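You operate a simulated robot arm through the tools that you are given. There is no shell and no other tool. Be economical: measure what you need, move in short steps, check, and stop when the job is done.

You are at the controls of a simulated robot arm. One attempt, no reset.

Task
Put the weight marked "3" from the top of the sample table on top of the block. Fetch the board from the top of the sample table and set it on the top of the side table. Take the tray from the top of the side table and put it on the top of the sample table. Take the handled block and leave it on the low shelf of the winding table. Take the tray cover on the top of the side table and put it away on the shelf of the tray table. Close the pirn drawer. Shut the lower cupboard drawer. Fetch the cone from the top of the towel table and stand it on the shelf of the tray table. Open the upper cupboard drawer. The order is free. Set down upright: handled block, cone.
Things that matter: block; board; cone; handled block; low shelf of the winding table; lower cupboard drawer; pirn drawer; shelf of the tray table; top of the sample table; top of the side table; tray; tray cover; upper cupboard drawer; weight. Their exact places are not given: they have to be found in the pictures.

The check looks at the end state, three seconds after you hand in, the way a careful person would. Anything else that was tipped, shoved, dropped, spilled or broken makes it a failure. A push-on lid holds only when it is set on centred and level and pressed home; a screw cap is set on level and turned clockwise until tight. Flat cloth is picked up by pressing the open fingertips on it (5 to 10 N) and closing them slowly along it; thin cloth reads only 2 to 8 mm in the jaws.

Robot
A 6-joint arm with a two-finger parallel gripper on a trunk, on a base that drives. Base frame: it is fixed to the floor where the robot stands at the start and does not move with it; the origin is under the middle of the robot, x ahead of it, y to its left, z up. Lengths are in mm, angles in degrees, forces in N, time in s.
Its first joint turns from -166.0 to 166.0 degrees. Places, roughly: block (5x8x4 cm) [-2500, 2000, 500]; board (22x8x2 cm) [900, 200, 800]; cone [-1250, 5250, 750]; handled block (15x10x15 cm) [900, -1200, 900]; low shelf of the winding table [-300, -3100, 200]; lower cupboard drawer [700, 3600, 100]; pirn drawer [-400, -2900, 500]; shelf of the tray table [-800, 2000, 200]; top of the sample table [800, 200, 800]; top of the side table [800, -1600, 800]; tray (15x10x4 cm) [600, -1000, 800]; tray cover (29x29x7 cm) [900, -2100, 800]; upper cupboard drawer [800, 3600, 300]; weight [500, 0, 750]. Payload 3.91 kg.
The TCP is the grasp point between the finger pads, 30 mm short of the fingertips. In the tool frame z runs along the fingers and y along their closing line. The gripper opens to 110 mm. The fingers are 20 mm wide and 10 mm thick; the gripper's body (48 by 112 mm) begins 55 mm behind the TCP.
Orientation is that of the tool frame in the base frame, as [roll, pitch, yaw] about the fixed x, y, z axes, in that order (R = Rz(yaw) Ry(pitch) Rx(roll)). With the fingers straight down and closing along the base's y, the tool's x points along the base's -x, its y along +y and its z along -z.

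Tools
- The arm moves only by the tool step_arm. Its argument "motion" is a list of rows, each a list of 3 entries, a list of its own where there are three numbers: the shift along the tool's x, y, z in mm, then the turn, a rotation vector about the tool's x, y, z in degrees, then the closure in counts, from 0 (fully open) to 255 (shut). In form: [[[tx, ty, tz], [ax, ay, az], jaw], ...]. A call has 1 to 20 rows; each row is the pose to reach, as a shift and turn from the pose commanded when the call began, along the tool's axes at that moment. Each row takes 0.2 s and may step no farther than 50 mm and 8.6 degrees from the row before; otherwise, or with a gripper value out of range, the whole call is refused. A pose out of reach is approached as far as the arm can. The call stops where the force on the tool passes 40 N (or 10 N more than at its start, if that is more) or the arm is blocked; 0.2 s more then pass. Each finger travels about 108 mm/s and halts on what it meets, pressing with about 23 N; the grip force reading is that of the motor and also rises with nothing between the fingers. The clock runs only during rows and for 0.2 s after the last one: add rows that repeat a pose to give the fingers time. It gives the time, the measured TCP pose, the force on the tool (base axes), the opening and the grip force at its end, in the units of the frame above (readings bear some noise), with the torque about the TCP (base axes, N m) and any sound that the robot's microphone picked up, and new pictures: "pictures" is both (left out), scene, wrist or none.
- Cameras (640 x 400 px; columns grow to the right, rows downward): "scene" is now at [485.7, -487.4, 1156.6]; the picture's right is [0.00, -0.17, 0.99], its down [-0.79, 0.60, 0.10] and it looks along [-0.61, -0.78, -0.13] (base axes); focal length 214 px, centre (320, 200). "wrist" rides on the gripper at [72, 17, -103] in the tool frame; the picture's right is [-0.23, 0.97, 0.00], its down [-0.76, -0.18, -0.62] and it looks along [-0.61, -0.14, 0.78] (tool axes); focal length 222 px, centre (320, 200).
- drive_base(legs): drives the robot by 1 to 6 legs, each [ahead, left, turn to the left] in mm, mm and degrees, along the robot's own axes; the way and the turn of a leg run together, so that a leg with both is an arc; at most 1500 mm and 180 degrees a leg. The arm and the cameras ride along, it lands a little off, and it stops where it bumps. It gives what a move gives, and a new picture of the scene camera.
- turn_head(pan, tilt): turns the head with the scene camera to pan (to the left, within 80 degrees either way) and tilt (down, from -29 to 69), counted from straight ahead of the robot. It gives what a move gives, and a new picture of the scene camera.
- pixel_to_xyz(camera, pixels): for up to 12 pixels [column, row] of the newest picture of that camera ("zoom" is the newest enlarged one), the place [x, y, z] in the base frame of the surface seen there, good to about 3 mm. No time passes.
- close_up(camera, box): a new picture of the part [left, top, right, bottom] of that camera's present view, enlarged. No time passes.
- hand_in(): hands the job in; it is judged then, once.

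Keep the steps short. Do not move on a guess: measure, check each grasp and each placing, and mend mistakes. In all there are 145 turns and 260 pictures (those below and enlarged ones count). Leave the gripper open and the arm clear of the work at the hand-in unless told otherwise, and finish with a single line.

The tools are called after "Emit:" by a JSON object that holds its "op" and its "data". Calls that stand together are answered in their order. step_arm: Moves the arm, as the interface text tells. Its arguments: {"type":"object","properties":{"motion":{"type":"array","items":{"type":"array"}},"pictures":{"type":"string","enum":["both","scene","wrist","none"]}},"required":["motion"]} The other tools are called the same way: drive_base (legs) drives the base; turn_head (pan, tilt) turns the head that bears the scene camera; pixel_to_xyz (camera, pixels) gives the place of the surface under pixels of a picture; close_up (camera, box) takes an enlarged picture of a part of a camera's view; hand_in () hands the job in.

At the start:

```text
time: 0.0
eef_pos: [435.1, -402.6, 1041.7]
orientation: [-180.0, 0.0, 179.9]
ft_force: [-0.7, 0.4, 0.6]
moment: [0.02, 0.0, 0.02]
width: 110.0
grasp_force: 0.0
robot x, y, heading: [1.8, 0.5, -0.2]
head pan, tilt: [-80.2, 37.6]
```

scene: 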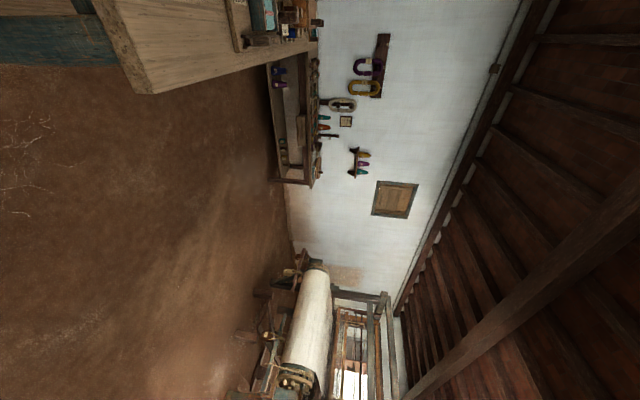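
wrist: 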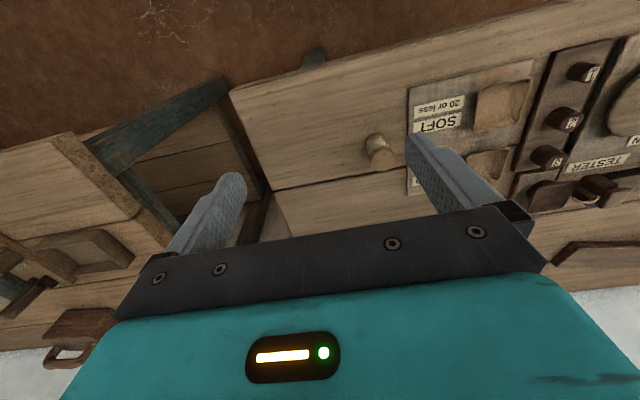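

I start by looking at the sample table in front: turning the head straight ahead and down.

Emit:
{"op": "turn_head", "data": {"pan": 0, "tilt": 40}}

```text
time: 1.5
eef_pos: [435.3, -402.8, 1042.1]
orientation: [-180.0, -0.1, -180.0]
ft_force: [0.1, -0.5, 0.7]
moment: [-0.03, -0.03, -0.01]
width: 110.1
grasp_force: 0.1
robot x, y, heading: [-2.9, 1.5, -0.1]
head pan, tilt: [0.0, 40.0]
```

scene: 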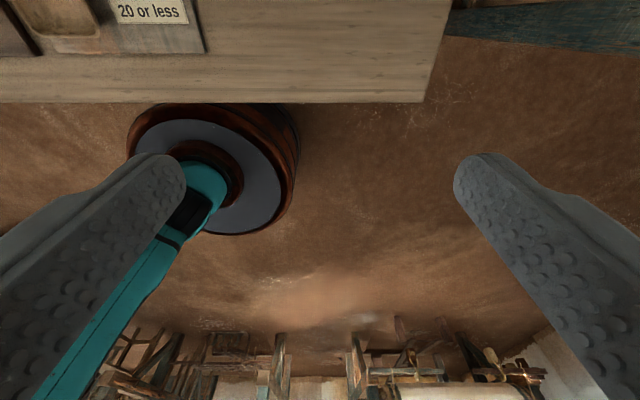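

The view is odd: it looks backwards with fingers in it. I measure a few pixels to work out how the scene camera is mounted.

Emit:
{"op": "pixel_to_xyz", "data": {"camera": "scene", "pixels": [[150, 12], [420, 100], [320, 250], [160, 170], [480, 180], [280, 110], [320, 60]]}}

Emit:
{"op": "pixel_to_xyz", "data": {"camera": "wrist", "pixels": [[440, 105], [380, 150], [230, 185], [440, 150], [505, 100], [595, 70], [600, 160], [80, 340], [60, 150]]}}

```text
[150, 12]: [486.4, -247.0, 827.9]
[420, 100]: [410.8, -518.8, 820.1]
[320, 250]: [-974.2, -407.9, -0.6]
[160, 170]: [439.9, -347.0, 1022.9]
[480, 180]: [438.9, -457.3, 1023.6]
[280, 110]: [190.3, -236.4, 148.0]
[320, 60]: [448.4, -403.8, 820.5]
```

```text
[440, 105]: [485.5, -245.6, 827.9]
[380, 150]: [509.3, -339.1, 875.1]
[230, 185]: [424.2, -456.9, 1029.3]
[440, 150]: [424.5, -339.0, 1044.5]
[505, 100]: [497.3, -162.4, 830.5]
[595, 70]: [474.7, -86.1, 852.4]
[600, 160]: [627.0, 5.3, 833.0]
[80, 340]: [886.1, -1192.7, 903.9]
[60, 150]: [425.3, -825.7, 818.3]
```

Measurements show the scene camera rides near the gripper: pan 0 looks along the tool, picture up = +x. Negative tilt will look ahead over the table.

Emit:
{"op": "turn_head", "data": {"pan": 0, "tilt": -29}}

Emit:
{"op": "turn_head", "data": {"pan": 60, "tilt": -10}}

Emit:
{"op": "turn_head", "data": {"pan": -70, "tilt": -20}}

```text
time: 2.9
eef_pos: [435.5, -404.4, 1041.4]
orientation: [-179.9, 0.0, -180.0]
ft_force: [-0.5, 0.8, 0.7]
moment: [0.02, 0.0, 0.01]
width: 109.8
grasp_force: 0.0
robot x, y, heading: [-1.1, 0.3, 0.0]
head pan, tilt: [0.0, -28.6]
```

scene: 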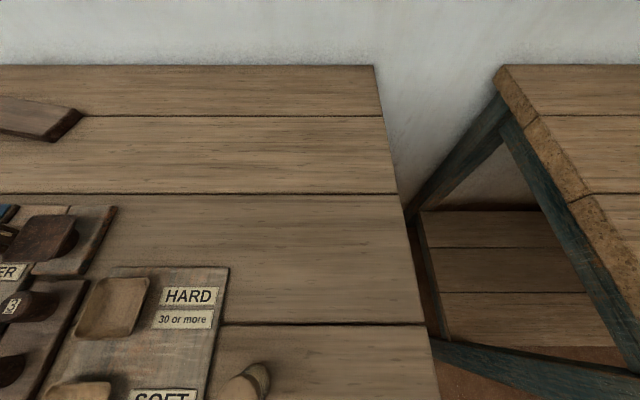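

```text
time: 4.2
eef_pos: [436.0, -403.0, 1042.4]
orientation: [-180.0, 0.0, -180.0]
ft_force: [0.9, 0.1, -0.3]
moment: [-0.01, 0.01, 0.0]
width: 109.8
grasp_force: 0.1
robot x, y, heading: [-1.0, 2.6, -0.1]
head pan, tilt: [60.0, -10.0]
```

scene: 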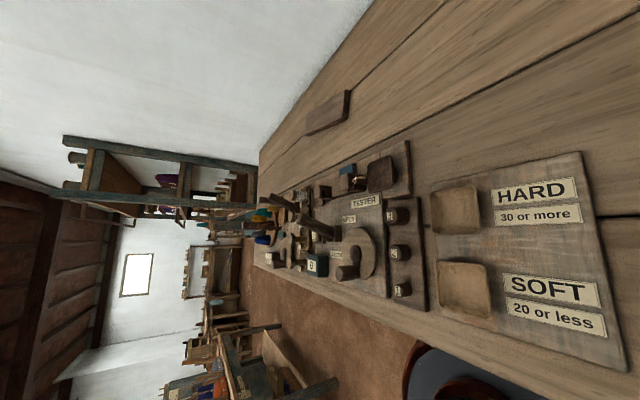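

```text
time: 6.3
eef_pos: [435.2, -404.5, 1042.5]
orientation: [180.0, -0.1, 179.9]
ft_force: [-1.0, -0.3, 0.0]
moment: [0.03, -0.01, 0.01]
width: 110.0
grasp_force: 0.1
robot x, y, heading: [-2.1, 1.3, 0.0]
head pan, tilt: [-70.0, -20.0]
```

scene: 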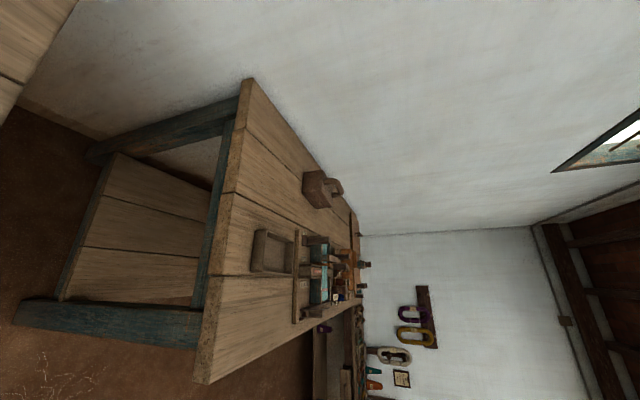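

Good overview. Now moving the arm to above (690, 60, 1045) over the sample table to look straight down at weights and board.

Emit:
{"op": "step_arm", "data": {"motion": [[[-22, 40, 0], [0, 0, 0], 0], [[-44, 80, 0], [0, 0, 0], 0], [[-66, 120, 0], [0, 0, 0], 0], [[-88, 160, 0], [0, 0, 0], 0], [[-110, 200, 0], [0, 0, 0], 0], [[-132, 240, 0], [0, 0, 0], 0], [[-154, 280, 0], [0, 0, 0], 0], [[-176, 320, 0], [0, 0, 0], 0], [[-198, 360, 0], [0, 0, 0], 0], [[-220, 400, 0], [0, 0, 0], 0], [[-242, 440, 0], [0, 0, 0], 0], [[-255, 464, 0], [0, 0, 0], 0]], "pictures": "none"}}

Emit:
{"op": "turn_head", "data": {"pan": 0, "tilt": 0}}

```text
time: 8.9
eef_pos: [691.8, 62.1, 1041.5]
orientation: [179.9, 0.0, 179.9]
ft_force: [-0.8, -0.1, 1.3]
moment: [0.01, -0.03, 0.03]
width: 109.9
grasp_force: 0.0
robot x, y, heading: [3.3, -2.0, -0.1]
head pan, tilt: [-70.0, -20.0]
```

```text
time: 10.3
eef_pos: [691.4, 61.4, 1041.2]
orientation: [180.0, 0.1, 180.0]
ft_force: [0.6, -0.2, -0.1]
moment: [-0.04, -0.03, 0.01]
width: 110.1
grasp_force: 0.0
robot x, y, heading: [1.0, -2.3, 0.2]
head pan, tilt: [0.0, 0.0]
```

scene: 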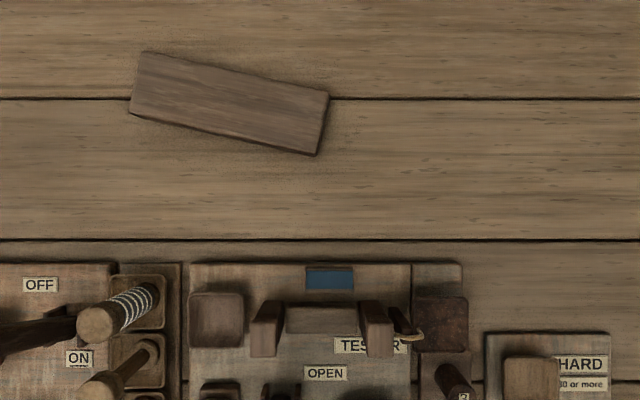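

The camera does ride with the gripper and looks straight down. Measuring the board corners, table points and the weight area.

Emit:
{"op": "pixel_to_xyz", "data": {"camera": "scene", "pixels": [[147, 53], [131, 113], [316, 153], [328, 94], [230, 103], [400, 200], [450, 375], [80, 180], [220, 320], [100, 330]]}}

Emit:
{"op": "turn_head", "data": {"pan": 0, "tilt": 35}}

```text
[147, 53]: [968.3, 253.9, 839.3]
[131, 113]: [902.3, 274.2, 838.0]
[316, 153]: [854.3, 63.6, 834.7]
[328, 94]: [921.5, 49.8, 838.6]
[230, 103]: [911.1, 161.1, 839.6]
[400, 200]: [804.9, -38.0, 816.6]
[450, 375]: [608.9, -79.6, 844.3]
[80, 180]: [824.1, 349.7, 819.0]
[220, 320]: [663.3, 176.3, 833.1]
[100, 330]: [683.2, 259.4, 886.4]
```

```text
time: 11.4
eef_pos: [691.6, 61.6, 1041.6]
orientation: [-180.0, 0.0, 180.0]
ft_force: [-0.3, 0.0, 0.0]
moment: [0.0, -0.01, -0.04]
width: 110.2
grasp_force: 0.1
robot x, y, heading: [-1.6, 0.0, -0.0]
head pan, tilt: [0.0, 35.0]
```

scene: 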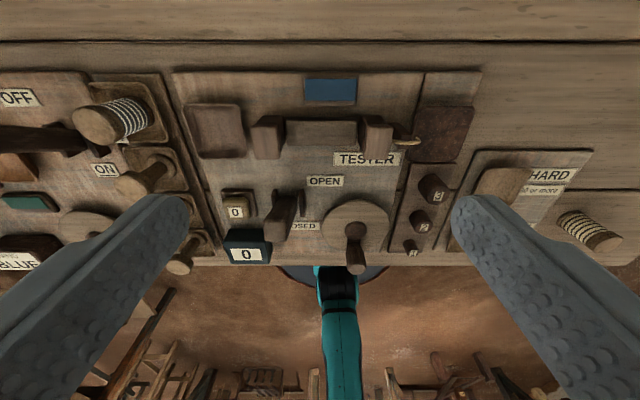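

Board centre ≈ (911, 160), top z 838, long axis 77° from x. Weight "3" is the rear post at pixel (430,188). I turn the gripper by -77° and go down over the board.

Emit:
{"op": "step_arm", "data": {"motion": [[[-25, 11, 0], [0, 0, -8.5], 0], [[-50, 22, 0], [0, 0, -17], 0], [[-75, 33, 0], [0, 0, -25.5], 0], [[-100, 44, 0], [0, 0, -34], 0], [[-125, 55, 0], [0, 0, -42.5], 0], [[-150, 66, 0], [0, 0, -51], 0], [[-175, 77, 0], [0, 0, -59.5], 0], [[-200, 88, 0], [0, 0, -68], 0], [[-220, 99, 0], [0, 0, -76.5], 0], [[-220, 99, 40], [0, 0, -77.2], 0], [[-220, 99, 85], [0, 0, -77.2], 0], [[-220, 99, 130], [0, 0, -77.2], 0], [[-220, 99, 160], [0, 0, -77.2], 0], [[-220, 99, 160], [0, 0, -77.2], 0]]}}

Emit:
{"op": "pixel_to_xyz", "data": {"camera": "scene", "pixels": [[320, 200], [320, 100]]}}

```text
time: 14.4
eef_pos: [910.0, 162.0, 881.5]
orientation: [-179.9, -0.1, -102.8]
ft_force: [-0.1, -1.2, 0.1]
moment: [0.02, 0.01, 0.02]
width: 109.9
grasp_force: 0.0
robot x, y, heading: [0.7, 2.5, -0.0]
head pan, tilt: [0.0, 35.0]
```

scene: 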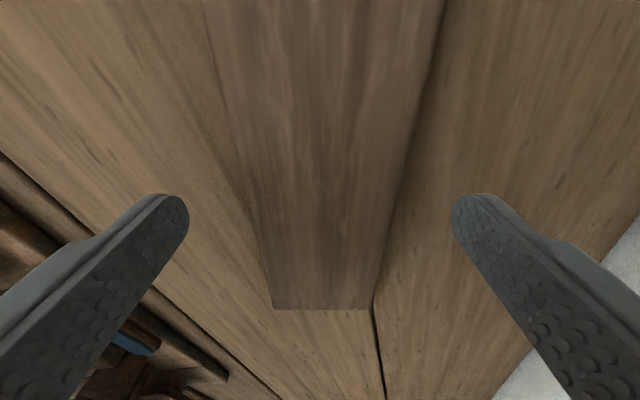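
wrist: 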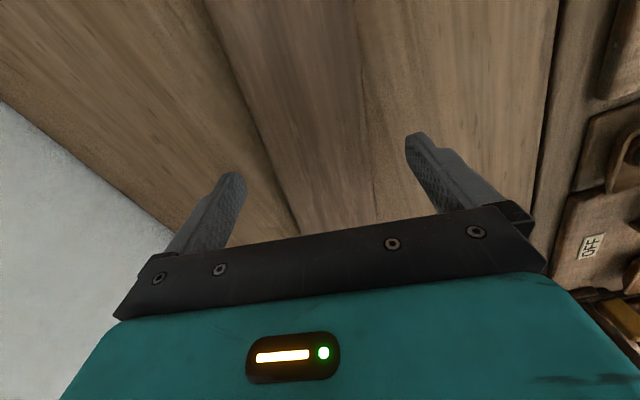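

```text
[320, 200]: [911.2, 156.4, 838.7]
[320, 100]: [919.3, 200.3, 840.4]
```

The board is centred and aligned. Going down 30 mm and closing, then lifting.

Emit:
{"op": "step_arm", "data": {"motion": [[[0, 0, 30], [0, 0, 0], 0], [[0, 0, 30], [0, 0, 0], 120], [[0, 0, 30], [0, 0, 0], 200], [[0, 0, 30], [0, 0, 0], 255], [[0, 0, 30], [0, 0, 0], 255], [[0, 0, 30], [0, 0, 0], 255]], "pictures": "scene"}}

```text
time: 15.8
eef_pos: [910.1, 160.8, 850.9]
orientation: [-180.0, 0.0, -102.8]
ft_force: [-1.2, -0.2, 0.0]
moment: [-0.04, 0.1, -0.01]
width: 73.7
grasp_force: 23.2
robot x, y, heading: [1.9, -0.8, 0.1]
head pan, tilt: [0.0, 35.0]
```

scene: 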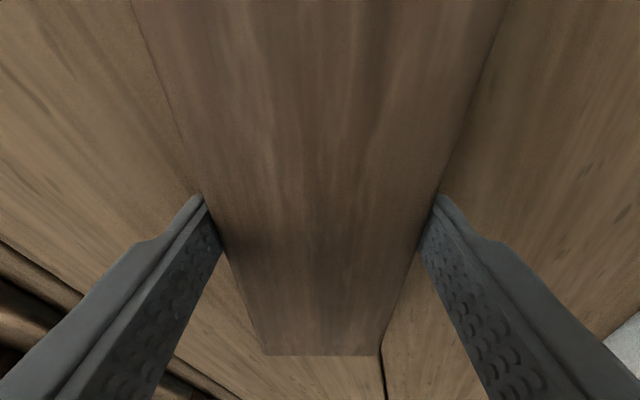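

Gripped (73.7 mm). Lifting, then driving right along the table fronts.

Emit:
{"op": "step_arm", "data": {"motion": [[[0, 0, -40], [0, 0, 0], 255], [[0, 0, -80], [0, 0, 0], 255], [[0, 0, -120], [0, 0, 0], 255], [[0, 0, -160], [0, 0, 0], 255], [[0, 0, -200], [0, 0, 0], 255]], "pictures": "none"}}

Emit:
{"op": "drive_base", "data": {"legs": [[0, -1000, 0]]}}

Emit:
{"op": "turn_head", "data": {"pan": -60, "tilt": 0}}

Emit:
{"op": "turn_head", "data": {"pan": 60, "tilt": 20}}

```text
time: 17.0
eef_pos: [912.1, 160.1, 1051.5]
orientation: [-180.0, 0.0, -102.8]
ft_force: [0.6, -0.1, -1.8]
moment: [-0.05, 0.03, 0.0]
width: 73.6
grasp_force: 22.8
robot x, y, heading: [-3.0, -1.9, 0.1]
head pan, tilt: [0.0, 35.0]
```

```text
time: 22.2
eef_pos: [915.7, -828.5, 1051.7]
orientation: [180.0, -0.1, -101.8]
ft_force: [1.0, -0.6, -1.7]
moment: [-0.01, 0.0, 0.03]
width: 73.8
grasp_force: 22.5
robot x, y, heading: [11.2, -1001.1, 0.8]
head pan, tilt: [0.0, 35.0]
```

scene: 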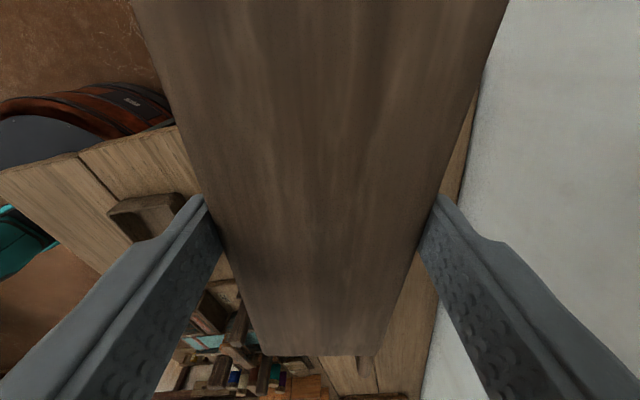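

```text
time: 23.5
eef_pos: [916.1, -828.7, 1051.1]
orientation: [-180.0, -0.1, -101.9]
ft_force: [0.5, -0.1, -1.8]
moment: [0.0, -0.01, -0.01]
width: 73.5
grasp_force: 22.3
robot x, y, heading: [9.3, -1000.2, 0.8]
head pan, tilt: [-60.0, 0.0]
```

scene: 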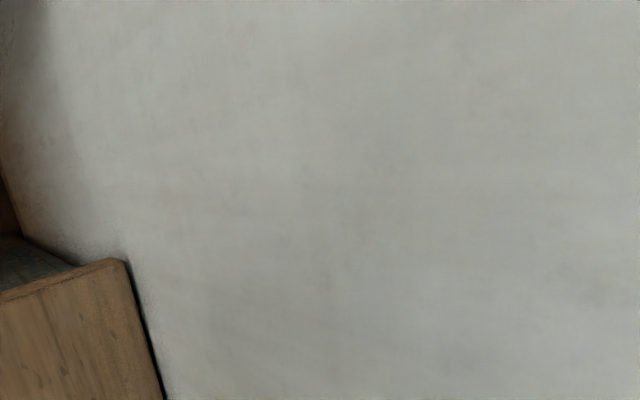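

```text
time: 25.5
eef_pos: [916.1, -830.3, 1051.5]
orientation: [179.9, 0.0, -101.9]
ft_force: [0.2, -0.5, -1.6]
moment: [-0.01, -0.02, -0.01]
width: 73.6
grasp_force: 23.1
robot x, y, heading: [8.7, -1004.2, 0.9]
head pan, tilt: [60.0, 20.0]
```

scene: 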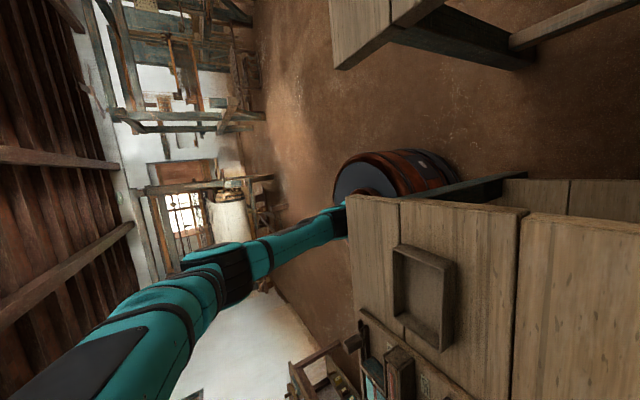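

Measuring the tray and side table's extent in this view.

Emit:
{"op": "pixel_to_xyz", "data": {"camera": "scene", "pixels": [[360, 202], [520, 212], [630, 225], [430, 225], [600, 300], [480, 320], [397, 250], [453, 268], [440, 350], [394, 310], [560, 380], [365, 300]]}}

Emit:
{"op": "turn_head", "data": {"pan": 0, "tilt": 60}}

```text
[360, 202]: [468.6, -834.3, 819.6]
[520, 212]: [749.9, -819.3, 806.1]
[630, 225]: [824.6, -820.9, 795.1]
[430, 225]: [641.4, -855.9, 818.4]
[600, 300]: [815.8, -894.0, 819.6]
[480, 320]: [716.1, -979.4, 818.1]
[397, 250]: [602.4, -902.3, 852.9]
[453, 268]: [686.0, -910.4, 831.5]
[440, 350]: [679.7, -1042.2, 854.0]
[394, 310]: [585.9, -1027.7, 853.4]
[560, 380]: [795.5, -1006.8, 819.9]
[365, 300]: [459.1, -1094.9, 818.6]
```

```text
time: 26.8
eef_pos: [916.4, -828.5, 1053.1]
orientation: [179.9, 0.0, -101.9]
ft_force: [0.8, 0.2, -1.9]
moment: [-0.01, 0.02, 0.03]
width: 73.6
grasp_force: 22.4
robot x, y, heading: [5.8, -1004.0, 1.2]
head pan, tilt: [0.0, 60.0]
```

scene: 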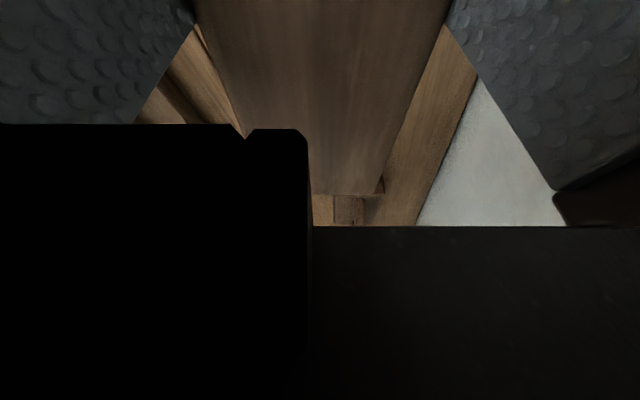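

Free area is x 720–1000, y −830…−1100. Placing the board centred at about (866, −950).

Emit:
{"op": "step_arm", "data": {"motion": [[[43, 8, 0], [0, 0, 0], 255], [[86, 16, 0], [0, 0, 0], 255], [[129, 23, 0], [0, 0, 0], 255], [[129, 23, 45], [0, 0, 0], 255], [[129, 23, 90], [0, 0, 0], 255], [[129, 23, 135], [0, 0, 0], 255], [[129, 23, 170], [0, 0, 0], 255], [[129, 23, 185], [0, 0, 0], 255], [[129, 23, 190], [0, 0, 0], 255], [[129, 23, 195], [0, 0, 0], 255], [[129, 23, 199], [0, 0, 0], 255], [[129, 23, 199], [0, 0, 0], 255]], "pictures": "wrist"}}

```text
time: 29.4
eef_pos: [867.9, -951.8, 852.8]
orientation: [-180.0, 0.0, -101.9]
ft_force: [0.2, 0.3, -2.3]
moment: [0.0, -0.01, -0.02]
width: 73.9
grasp_force: 23.1
robot x, y, heading: [6.2, -1002.4, 1.1]
head pan, tilt: [0.0, 60.0]
```

wrist: 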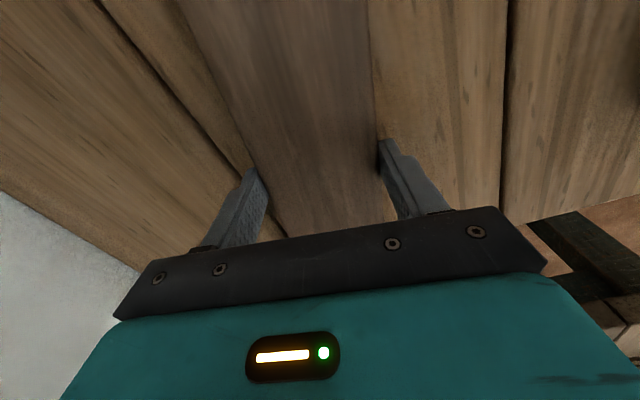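

Not yet touching; lowering a further 3 mm, opening slowly, then lifting and looking down.

Emit:
{"op": "step_arm", "data": {"motion": [[[0, 0, 1], [0, 0, 0], 255], [[0, 0, 2], [0, 0, 0], 255], [[0, 0, 3], [0, 0, 0], 255], [[0, 0, 3], [0, 0, 0], 150], [[0, 0, 3], [0, 0, 0], 0], [[0, 0, 3], [0, 0, 0], 0], [[0, 0, -10], [0, 0, 0], 0], [[0, 0, -55], [0, 0, 0], 0], [[0, 0, -100], [0, 0, 0], 0], [[0, 0, -145], [0, 0, 0], 0], [[0, 0, -190], [0, 0, 0], 0]], "pictures": "none"}}

Emit:
{"op": "turn_head", "data": {"pan": 0, "tilt": 15}}

Emit:
{"op": "turn_head", "data": {"pan": 45, "tilt": 30}}

```text
time: 31.8
eef_pos: [869.3, -951.0, 1043.7]
orientation: [179.9, 0.0, -101.9]
ft_force: [0.3, -0.2, 0.1]
moment: [0.05, 0.02, -0.02]
width: 109.7
grasp_force: 0.0
robot x, y, heading: [9.4, -1002.7, 0.9]
head pan, tilt: [0.0, 60.0]
```

```text
time: 32.9
eef_pos: [866.2, -950.4, 1042.6]
orientation: [-179.9, 0.0, -102.0]
ft_force: [0.2, -0.3, -0.1]
moment: [0.02, 0.0, 0.0]
width: 109.8
grasp_force: 0.0
robot x, y, heading: [8.5, -1002.1, 1.2]
head pan, tilt: [0.0, 15.0]
```

scene: 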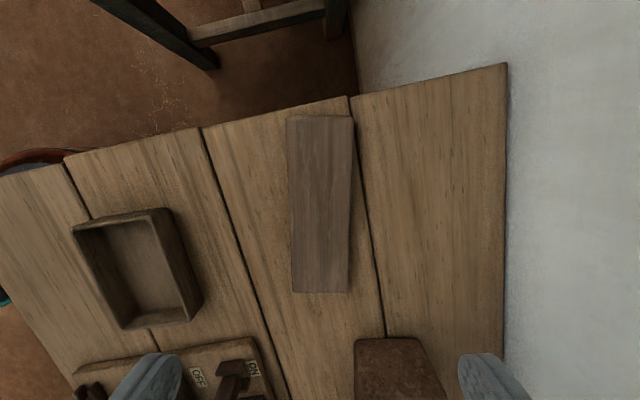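

```text
time: 34.0
eef_pos: [867.9, -951.2, 1043.2]
orientation: [180.0, 0.0, -101.8]
ft_force: [-1.4, -0.2, 0.5]
moment: [0.0, 0.01, 0.0]
width: 110.0
grasp_force: 0.1
robot x, y, heading: [4.8, -1001.0, 0.8]
head pan, tilt: [45.0, 30.0]
```

scene: 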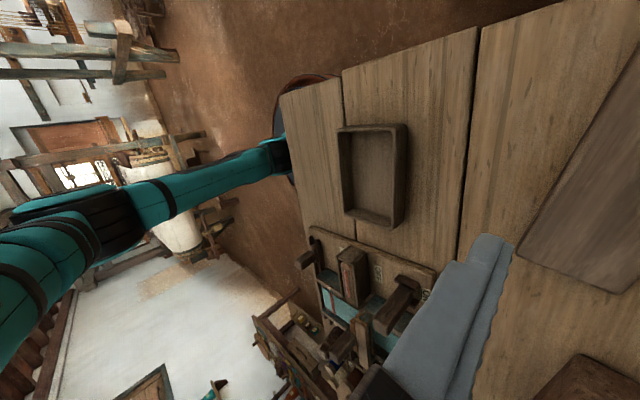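

Board lies well. Measuring tray rim corners in this view.

Emit:
{"op": "pixel_to_xyz", "data": {"camera": "scene", "pixels": [[338, 128], [404, 124], [403, 222], [343, 213], [370, 160], [340, 170], [372, 126], [405, 175], [372, 220], [347, 170], [395, 170]]}}

Emit:
{"op": "close_up", "data": {"camera": "scene", "box": [280, 90, 460, 250]}}

```text
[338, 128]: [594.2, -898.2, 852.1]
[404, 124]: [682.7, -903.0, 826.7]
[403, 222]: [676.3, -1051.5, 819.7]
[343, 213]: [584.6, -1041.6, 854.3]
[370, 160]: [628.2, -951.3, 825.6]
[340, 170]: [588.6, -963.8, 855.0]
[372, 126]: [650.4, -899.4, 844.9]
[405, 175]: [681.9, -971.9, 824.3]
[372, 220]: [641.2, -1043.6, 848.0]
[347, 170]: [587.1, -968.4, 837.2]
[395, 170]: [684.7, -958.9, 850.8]
```

```text
2.50 times, centred on (370, 170) of scene
```

zoom: 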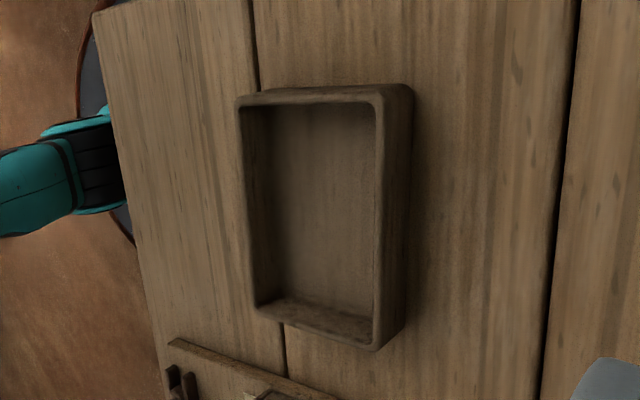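

I'll pinch the near long wall of the tray (outer edge x≈589, middle y≈−968). Moving above it at z≈900, turned by −8°.

Emit:
{"op": "step_arm", "data": {"motion": [[[12, 44, 0], [0, 0, -8], 0], [[24, 88, 0], [0, 0, -8], 0], [[36, 132, 0], [0, 0, -8], 0], [[48, 176, 0], [0, 0, -8], 0], [[60, 220, 0], [0, 0, -8], 0], [[72, 265, 0], [0, 0, -8], 0], [[73, 266, 45], [0, 0, -8], 0], [[73, 266, 90], [0, 0, -8], 0], [[73, 266, 140], [0, 0, -8], 0], [[73, 266, 140], [0, 0, -8], 0]], "pictures": "none"}}

Emit:
{"op": "turn_head", "data": {"pan": 0, "tilt": 35}}

Emit:
{"op": "pixel_to_xyz", "data": {"camera": "scene", "pixels": [[320, 200], [300, 200], [340, 200], [280, 200], [360, 200]]}}

```text
time: 36.2
eef_pos: [592.7, -965.8, 902.2]
orientation: [180.0, -0.1, -93.8]
ft_force: [0.4, -0.2, 0.6]
moment: [0.01, 0.01, 0.0]
width: 109.9
grasp_force: 0.0
robot x, y, heading: [9.8, -1001.8, 1.0]
head pan, tilt: [45.0, 30.0]
```

```text
time: 37.3
eef_pos: [594.8, -966.3, 903.5]
orientation: [-180.0, 0.0, -93.9]
ft_force: [0.0, 0.1, 0.2]
moment: [0.03, -0.01, 0.01]
width: 110.0
grasp_force: 0.0
robot x, y, heading: [6.9, -1006.1, 0.9]
head pan, tilt: [0.0, 35.0]
```

scene: 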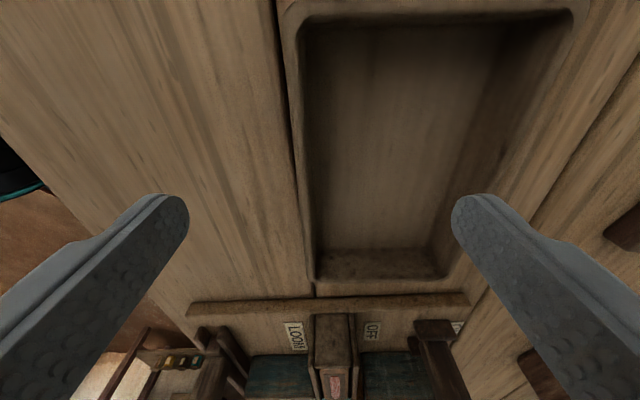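

```text
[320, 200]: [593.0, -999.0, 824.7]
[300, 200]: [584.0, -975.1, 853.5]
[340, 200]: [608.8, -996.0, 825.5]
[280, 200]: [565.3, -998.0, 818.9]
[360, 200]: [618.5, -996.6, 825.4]
```

Wall spans x≈583–590 here; shifting 7 mm toward the robot, going down to z 860 and closing.

Emit:
{"op": "step_arm", "data": {"motion": [[[0, 7, 0], [0, 0, 0], 0], [[0, 7, 30], [0, 0, 0], 0], [[0, 7, 42], [0, 0, 0], 0], [[0, 7, 42], [0, 0, 0], 120], [[0, 7, 42], [0, 0, 0], 200], [[0, 7, 42], [0, 0, 0], 255], [[0, 7, 42], [0, 0, 0], 255], [[0, 7, 42], [0, 0, 0], 255]], "pictures": "both"}}

```text
time: 39.1
eef_pos: [586.2, -966.2, 861.4]
orientation: [180.0, 0.1, -93.8]
ft_force: [0.3, 0.4, -0.8]
moment: [0.04, 0.02, 0.0]
width: 5.3
grasp_force: 23.0
robot x, y, heading: [12.1, -1001.7, 0.7]
head pan, tilt: [0.0, 35.0]
```

scene: 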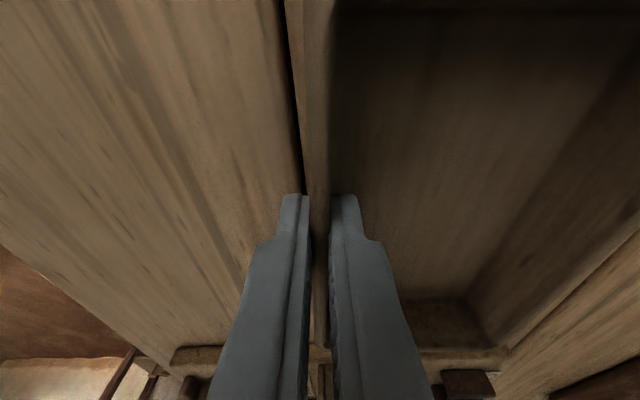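
wrist: 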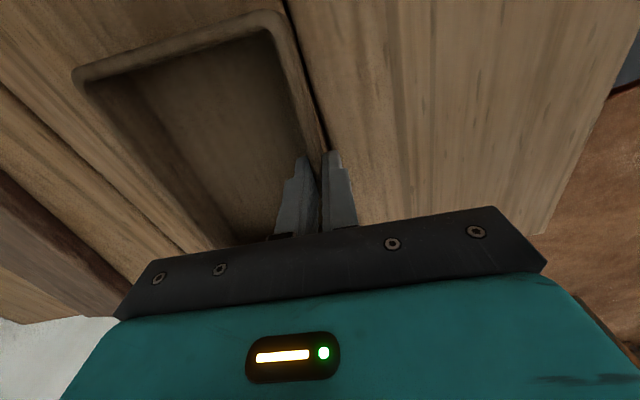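

Wall pinched (5.3 mm). Lifting and driving left to the sample table.

Emit:
{"op": "step_arm", "data": {"motion": [[[0, 0, -20], [0, 0, 0], 255], [[0, 0, -60], [0, 0, 0], 255], [[0, 0, -105], [0, 0, 0], 255], [[0, 0, -150], [0, 0, 0], 255], [[0, 0, -190], [0, 0, 0], 255]], "pictures": "none"}}

Emit:
{"op": "drive_base", "data": {"legs": [[0, 680, 0]]}}

```text
time: 40.3
eef_pos: [584.2, -966.1, 1049.9]
orientation: [179.9, 0.1, -93.9]
ft_force: [-0.1, 0.3, -1.3]
moment: [-0.01, 0.07, -0.01]
width: 5.4
grasp_force: 23.0
robot x, y, heading: [10.9, -1000.7, 0.8]
head pan, tilt: [0.0, 35.0]
```

```text
time: 44.1
eef_pos: [575.0, -285.8, 1050.3]
orientation: [-179.9, -0.1, -94.1]
ft_force: [0.0, 0.4, -1.1]
moment: [-0.01, 0.03, 0.01]
width: 5.3
grasp_force: 22.8
robot x, y, heading: [-1.9, -316.2, 0.7]
head pan, tilt: [0.0, 35.0]
```

scene: 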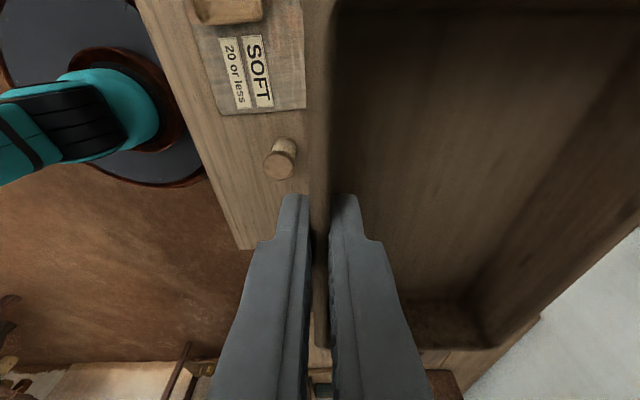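

Extending +200 mm in x over the empty planks and lowering to the same grasp height.

Emit:
{"op": "step_arm", "data": {"motion": [[[0, -45, 0], [0, 0, 0], 255], [[0, -90, 0], [0, 0, 0], 255], [[0, -135, 0], [0, 0, 0], 255], [[0, -180, 0], [0, 0, 0], 255], [[0, -205, 0], [0, 0, 0], 255], [[0, -205, 45], [0, 0, 0], 255], [[0, -205, 90], [0, 0, 0], 255], [[0, -205, 135], [0, 0, 0], 255], [[0, -205, 165], [0, 0, 0], 255], [[0, -205, 178], [0, 0, 0], 255], [[0, -205, 183], [0, 0, 0], 255], [[0, -205, 187], [0, 0, 0], 255], [[0, -205, 189], [0, 0, 0], 255], [[0, -205, 189], [0, 0, 0], 255]], "pictures": "both"}}

```text
time: 47.1
eef_pos: [779.4, -299.6, 861.5]
orientation: [-180.0, -0.1, -94.1]
ft_force: [0.6, -0.4, -1.1]
moment: [0.01, 0.03, 0.02]
width: 5.4
grasp_force: 22.8
robot x, y, heading: [-1.1, -319.0, 0.6]
head pan, tilt: [0.0, 35.0]
```

scene: 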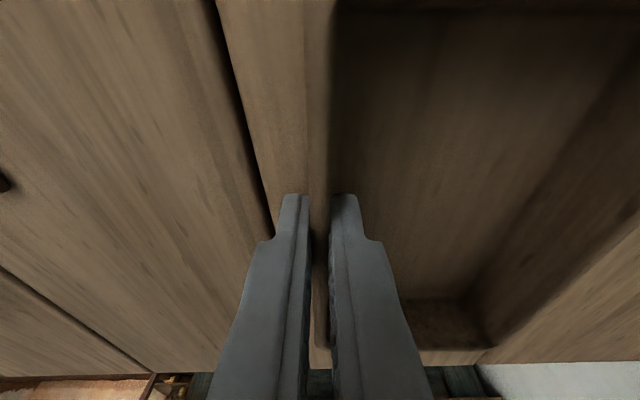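
wrist: 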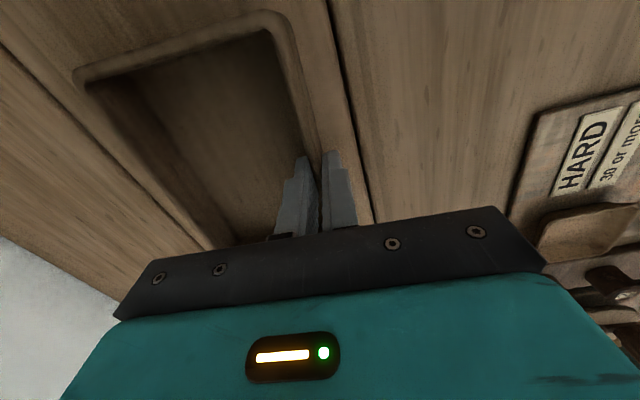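

Lowering 2 mm more, releasing, rising.

Emit:
{"op": "step_arm", "data": {"motion": [[[0, 0, 1], [0, 0, 0], 255], [[0, 0, 2], [0, 0, 0], 255], [[0, 0, 2.5], [0, 0, 0], 255], [[0, 0, 2.5], [0, 0, 0], 180], [[0, 0, 2.5], [0, 0, 0], 120], [[0, 0, 2.5], [0, 0, 0], 120], [[0, 0, -20], [0, 0, 0], 120], [[0, 0, -65], [0, 0, 0], 60], [[0, 0, -110], [0, 0, 0], 0], [[0, 0, -155], [0, 0, 0], 0], [[0, 0, -190], [0, 0, 0], 0]], "pictures": "none"}}

Emit:
{"op": "turn_head", "data": {"pan": 0, "tilt": 20}}

Emit:
{"op": "pixel_to_xyz", "data": {"camera": "scene", "pixels": [[200, 200], [300, 120], [400, 60], [400, 200], [450, 150], [380, 150]]}}

```text
time: 49.5
eef_pos: [779.6, -299.1, 1050.7]
orientation: [179.8, -0.1, -94.1]
ft_force: [0.0, 0.7, -0.2]
moment: [-0.03, 0.05, -0.03]
width: 109.9
grasp_force: 0.1
robot x, y, heading: [-1.1, -316.9, 0.7]
head pan, tilt: [0.0, 35.0]
```

```text
time: 50.3
eef_pos: [779.5, -300.1, 1051.7]
orientation: [-180.0, 0.0, -94.1]
ft_force: [0.5, 0.2, 0.7]
moment: [0.04, -0.02, 0.02]
width: 110.0
grasp_force: 0.1
robot x, y, heading: [2.0, -318.1, 0.9]
head pan, tilt: [0.0, 20.0]
```

scene: 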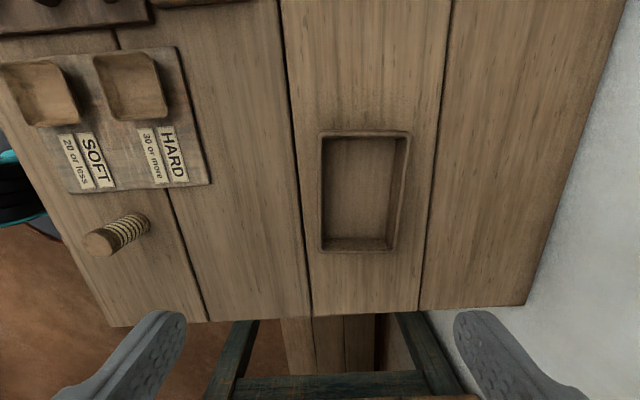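

```text
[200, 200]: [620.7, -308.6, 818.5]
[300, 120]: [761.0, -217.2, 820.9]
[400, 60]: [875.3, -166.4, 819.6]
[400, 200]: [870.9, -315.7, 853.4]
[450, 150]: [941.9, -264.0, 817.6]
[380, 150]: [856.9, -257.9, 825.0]
```

Tray sits flat on the sample table. Next the weight "3": moving the gripper back to yaw 180 behind it so the camera looks straight down on it.

Emit:
{"op": "step_arm", "data": {"motion": [[[-20, 30, 0], [0, 0, 8.6], 0], [[-40, 61, 0], [0, 0, 17.2], 0], [[-60, 92, 0], [0, 0, 25.8], 0], [[-80, 122, 0], [0, 0, 34.4], 0], [[-100, 153, 0], [0, 0, 43], 0], [[-120, 183, 0], [0, 0, 51.6], 0], [[-140, 214, 0], [0, 0, 60.2], 0], [[-160, 244, 0], [0, 0, 68.8], 0], [[-180, 275, 0], [0, 0, 77.4], 0], [[-199, 305, 0], [0, 0, 85.9], 0], [[-199, 305, 0], [0, 0, 85.9], 0]], "pictures": "none"}}

Emit:
{"op": "turn_head", "data": {"pan": 0, "tilt": 0}}

Emit:
{"op": "close_up", "data": {"camera": "scene", "box": [200, 120, 440, 270]}}

```text
time: 52.7
eef_pos: [488.5, -77.9, 1051.5]
orientation: [-180.0, -0.1, 179.9]
ft_force: [0.0, -1.3, 1.0]
moment: [-0.03, 0.02, 0.0]
width: 109.6
grasp_force: 0.0
robot x, y, heading: [-5.4, -314.8, 0.7]
head pan, tilt: [0.0, 20.0]
```

```text
time: 53.5
eef_pos: [488.4, -78.5, 1052.8]
orientation: [179.9, 0.0, -179.9]
ft_force: [0.2, -0.6, 0.6]
moment: [-0.01, -0.02, 0.01]
width: 109.7
grasp_force: 0.1
robot x, y, heading: [-0.4, -319.2, 0.8]
head pan, tilt: [0.0, 0.0]
```

scene: 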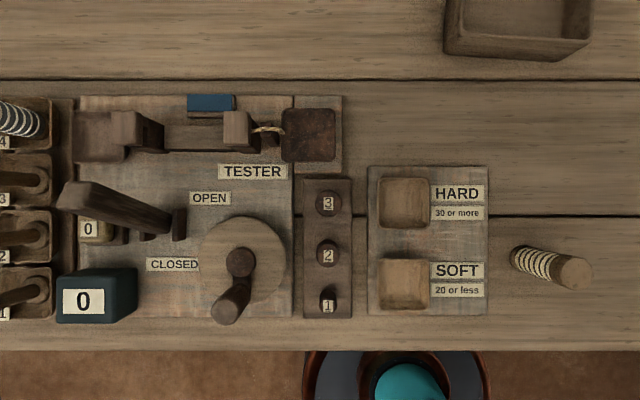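

```text
2.67 times, centred on (320, 195) of scene
```

zoom: 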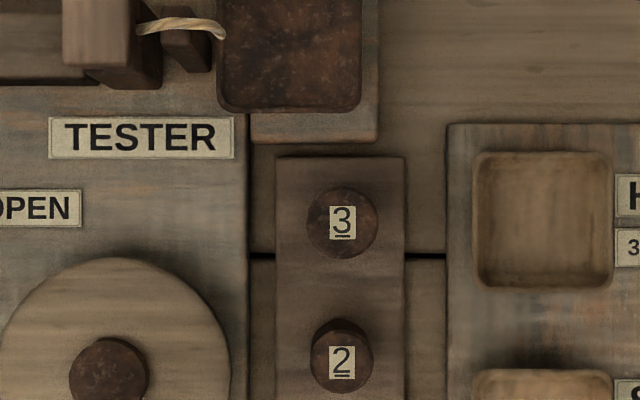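

Weight 3 is at zoom (342,222). Measuring its top, edges and neighbours' heights.

Emit:
{"op": "pixel_to_xyz", "data": {"camera": "zoom", "pixels": [[342, 222], [310, 222], [374, 222], [342, 192], [342, 252], [290, 180], [390, 290], [320, 300], [340, 365], [230, 300], [330, 100], [480, 220]]}}

```text
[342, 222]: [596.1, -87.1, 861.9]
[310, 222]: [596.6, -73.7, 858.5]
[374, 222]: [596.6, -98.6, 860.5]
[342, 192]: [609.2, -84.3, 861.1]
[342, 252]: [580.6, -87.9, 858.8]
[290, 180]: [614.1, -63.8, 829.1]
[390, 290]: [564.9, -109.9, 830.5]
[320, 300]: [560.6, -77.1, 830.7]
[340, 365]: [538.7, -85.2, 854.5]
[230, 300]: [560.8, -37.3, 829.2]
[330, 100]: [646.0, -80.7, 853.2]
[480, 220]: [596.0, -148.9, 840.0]
```

Weight: Ø≈28 mm, centre (596, −87), top 861, rack 830. Going over it with jaws partly open (~60 mm), down to TCP z 865.

Emit:
{"op": "step_arm", "data": {"motion": [[[-40, -4, 0], [0, 0, 0], 116], [[-80, -8, 0], [0, 0, 0], 116], [[-108, -9, 0], [0, 0, 0], 116], [[-108, -9, 45], [0, 0, 0], 116], [[-108, -9, 90], [0, 0, 0], 116], [[-108, -9, 135], [0, 0, 0], 116], [[-108, -9, 145], [0, 0, 0], 116], [[-108, -9, 145], [0, 0, 0], 116]], "pictures": "none"}}

Emit:
{"op": "turn_head", "data": {"pan": 0, "tilt": 35}}

Emit:
{"op": "pixel_to_xyz", "data": {"camera": "scene", "pixels": [[320, 200], [320, 190], [320, 210], [310, 195], [330, 195]]}}

```text
time: 55.3
eef_pos: [598.0, -88.2, 906.8]
orientation: [-180.0, 0.0, 180.0]
ft_force: [0.0, 0.2, -0.8]
moment: [0.0, -0.03, 0.01]
width: 60.0
grasp_force: 0.1
robot x, y, heading: [-0.6, -317.3, 0.6]
head pan, tilt: [0.0, 0.0]
```

```text
time: 56.3
eef_pos: [597.1, -87.9, 906.3]
orientation: [179.9, 0.0, 180.0]
ft_force: [-0.3, 0.5, -0.2]
moment: [0.03, -0.06, 0.0]
width: 59.9
grasp_force: 0.0
robot x, y, heading: [-2.7, -320.4, 0.8]
head pan, tilt: [0.0, 35.0]
```

scene: 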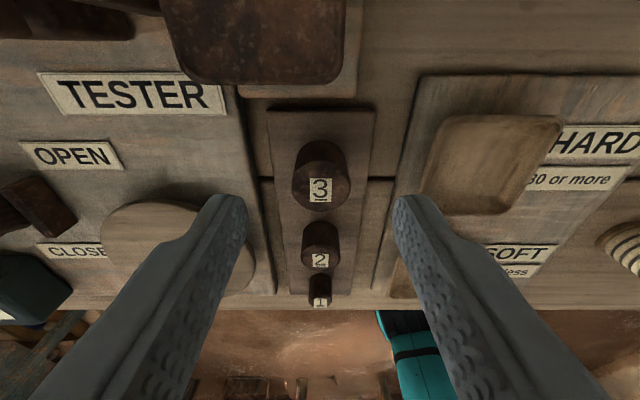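

```text
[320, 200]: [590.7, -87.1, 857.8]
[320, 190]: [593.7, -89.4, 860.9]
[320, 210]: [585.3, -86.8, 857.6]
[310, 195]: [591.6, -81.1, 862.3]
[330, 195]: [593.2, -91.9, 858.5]
```

Aligned. Down 41 mm, close, lift.

Emit:
{"op": "step_arm", "data": {"motion": [[[0, 1, 25], [0, 0, 0], 116], [[0, 1, 41], [0, 0, 0], 116], [[0, 1, 41], [0, 0, 0], 180], [[0, 1, 41], [0, 0, 0], 255], [[0, 1, 41], [0, 0, 0], 255], [[0, 1, 41], [0, 0, 0], 255], [[0, 1, 20], [0, 0, 0], 255], [[0, 1, -20], [0, 0, 0], 255], [[0, 1, -60], [0, 0, 0], 255], [[0, 1, -105], [0, 0, 0], 255], [[0, 1, -150], [0, 0, 0], 255]], "pictures": "both"}}

```text
time: 58.7
eef_pos: [598.1, -87.3, 1054.5]
orientation: [-180.0, -0.1, 180.0]
ft_force: [0.8, -0.5, -1.8]
moment: [-0.02, 0.01, 0.0]
width: 29.1
grasp_force: 23.6
robot x, y, heading: [-0.8, -319.3, 0.5]
head pan, tilt: [0.0, 35.0]
```

scene: 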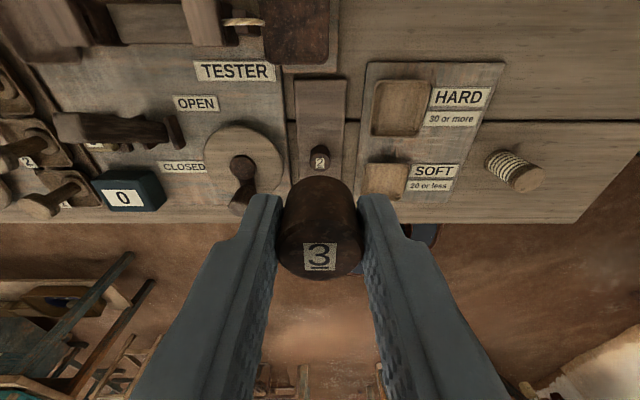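
wrist: 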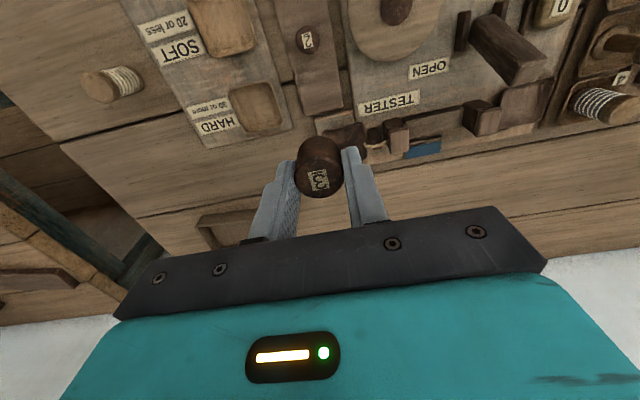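

Weight held (29 mm). Backing off a bit and looking toward the left/back to see the way to the block.

Emit:
{"op": "drive_base", "data": {"legs": [[-500, 0, 0]]}}

Emit:
{"op": "turn_head", "data": {"pan": 80, "tilt": 45}}

Emit:
{"op": "turn_head", "data": {"pan": 80, "tilt": 0}}

```text
time: 61.6
eef_pos: [99.7, -93.7, 1056.5]
orientation: [-180.0, 0.0, -179.9]
ft_force: [0.3, 0.2, -1.4]
moment: [-0.01, 0.04, -0.02]
width: 29.1
grasp_force: 22.8
robot x, y, heading: [-497.7, -325.3, 1.0]
head pan, tilt: [0.0, 35.0]
```

scene: 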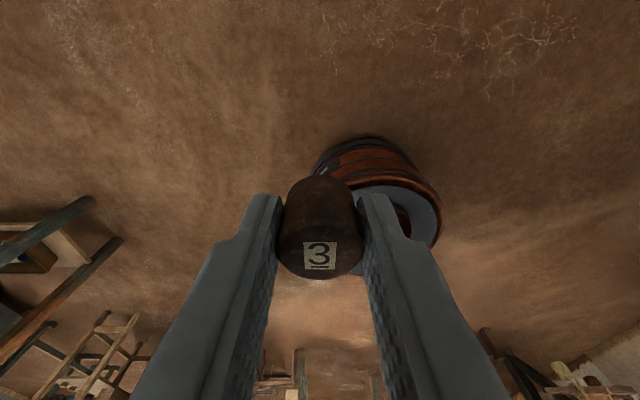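

```text
time: 63.2
eef_pos: [98.6, -93.0, 1056.3]
orientation: [180.0, 0.0, -179.9]
ft_force: [0.3, -0.4, -1.9]
moment: [-0.03, -0.02, -0.01]
width: 29.2
grasp_force: 22.9
robot x, y, heading: [-501.5, -328.1, 0.8]
head pan, tilt: [80.0, 45.0]
```

scene: 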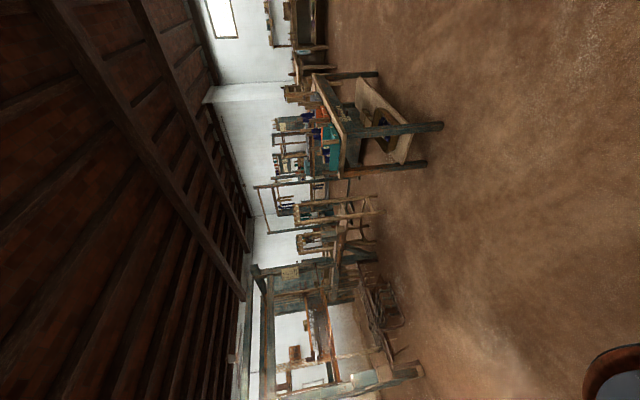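

```text
time: 64.3
eef_pos: [98.1, -92.7, 1055.5]
orientation: [-180.0, 0.0, -179.9]
ft_force: [-0.2, -1.1, -2.4]
moment: [0.01, -0.06, 0.01]
width: 28.9
grasp_force: 22.6
robot x, y, heading: [-498.2, -322.1, 0.6]
head pan, tilt: [80.0, 0.0]
```

scene: 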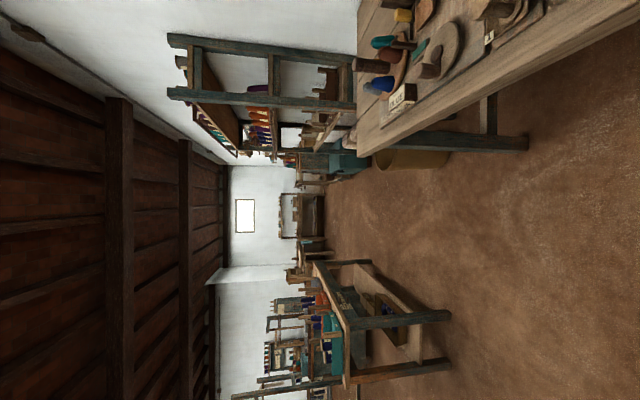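

Measuring landmark positions: table with shelf at (350,320), and things beyond.

Emit:
{"op": "pixel_to_xyz", "data": {"camera": "scene", "pixels": [[345, 325], [345, 378], [445, 315], [390, 335], [318, 265], [318, 210], [340, 160], [330, 100], [370, 265], [300, 370], [400, 358]]}}

Emit:
{"op": "turn_head", "data": {"pan": 80, "tilt": 40}}

Emit:
{"op": "pixel_to_xyz", "data": {"camera": "scene", "pixels": [[440, 125], [425, 165], [375, 75], [330, 80], [370, 200], [345, 190], [340, 240], [320, 210], [340, 265], [420, 370], [395, 300], [265, 280]]}}

Emit:
{"op": "close_up", "data": {"camera": "scene", "box": [240, 60, 460, 380]}}

```text
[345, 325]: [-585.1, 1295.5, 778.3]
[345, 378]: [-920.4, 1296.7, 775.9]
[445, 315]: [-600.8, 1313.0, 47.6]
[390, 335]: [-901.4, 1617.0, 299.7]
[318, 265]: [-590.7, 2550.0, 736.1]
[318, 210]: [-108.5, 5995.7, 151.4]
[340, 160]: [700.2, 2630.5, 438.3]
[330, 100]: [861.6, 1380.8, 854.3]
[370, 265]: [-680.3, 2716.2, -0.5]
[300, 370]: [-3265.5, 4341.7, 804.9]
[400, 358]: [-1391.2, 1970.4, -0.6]
```

```text
time: 65.4
eef_pos: [99.5, -93.4, 1054.8]
orientation: [179.9, 0.0, -179.9]
ft_force: [-0.3, 0.2, -1.0]
moment: [-0.02, 0.0, 0.0]
width: 29.2
grasp_force: 23.3
robot x, y, heading: [-497.7, -325.7, 0.6]
head pan, tilt: [80.0, 40.0]
```

scene: 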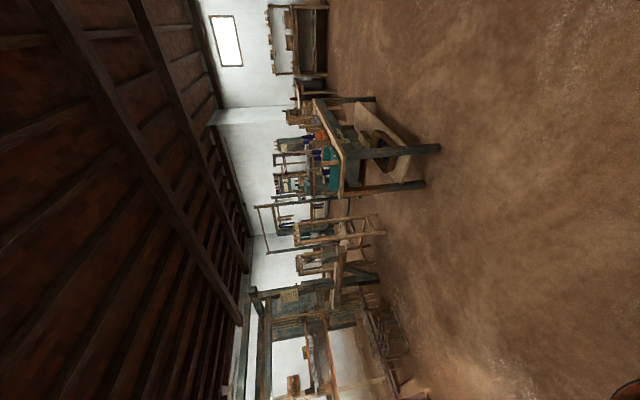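

```text
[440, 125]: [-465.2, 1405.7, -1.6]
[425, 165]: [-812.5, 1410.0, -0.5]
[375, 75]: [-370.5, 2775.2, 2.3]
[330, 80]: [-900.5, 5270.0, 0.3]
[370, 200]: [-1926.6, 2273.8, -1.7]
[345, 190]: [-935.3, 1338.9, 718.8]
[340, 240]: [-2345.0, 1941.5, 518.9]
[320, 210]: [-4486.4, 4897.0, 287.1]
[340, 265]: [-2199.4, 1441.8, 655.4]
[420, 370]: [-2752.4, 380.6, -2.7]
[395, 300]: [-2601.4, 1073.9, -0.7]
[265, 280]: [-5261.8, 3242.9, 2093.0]
```

```text
1.25 times, centred on (350, 220) of scene
```

zoom: 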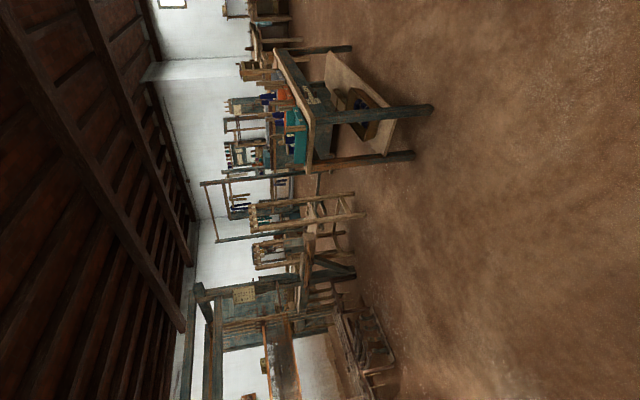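

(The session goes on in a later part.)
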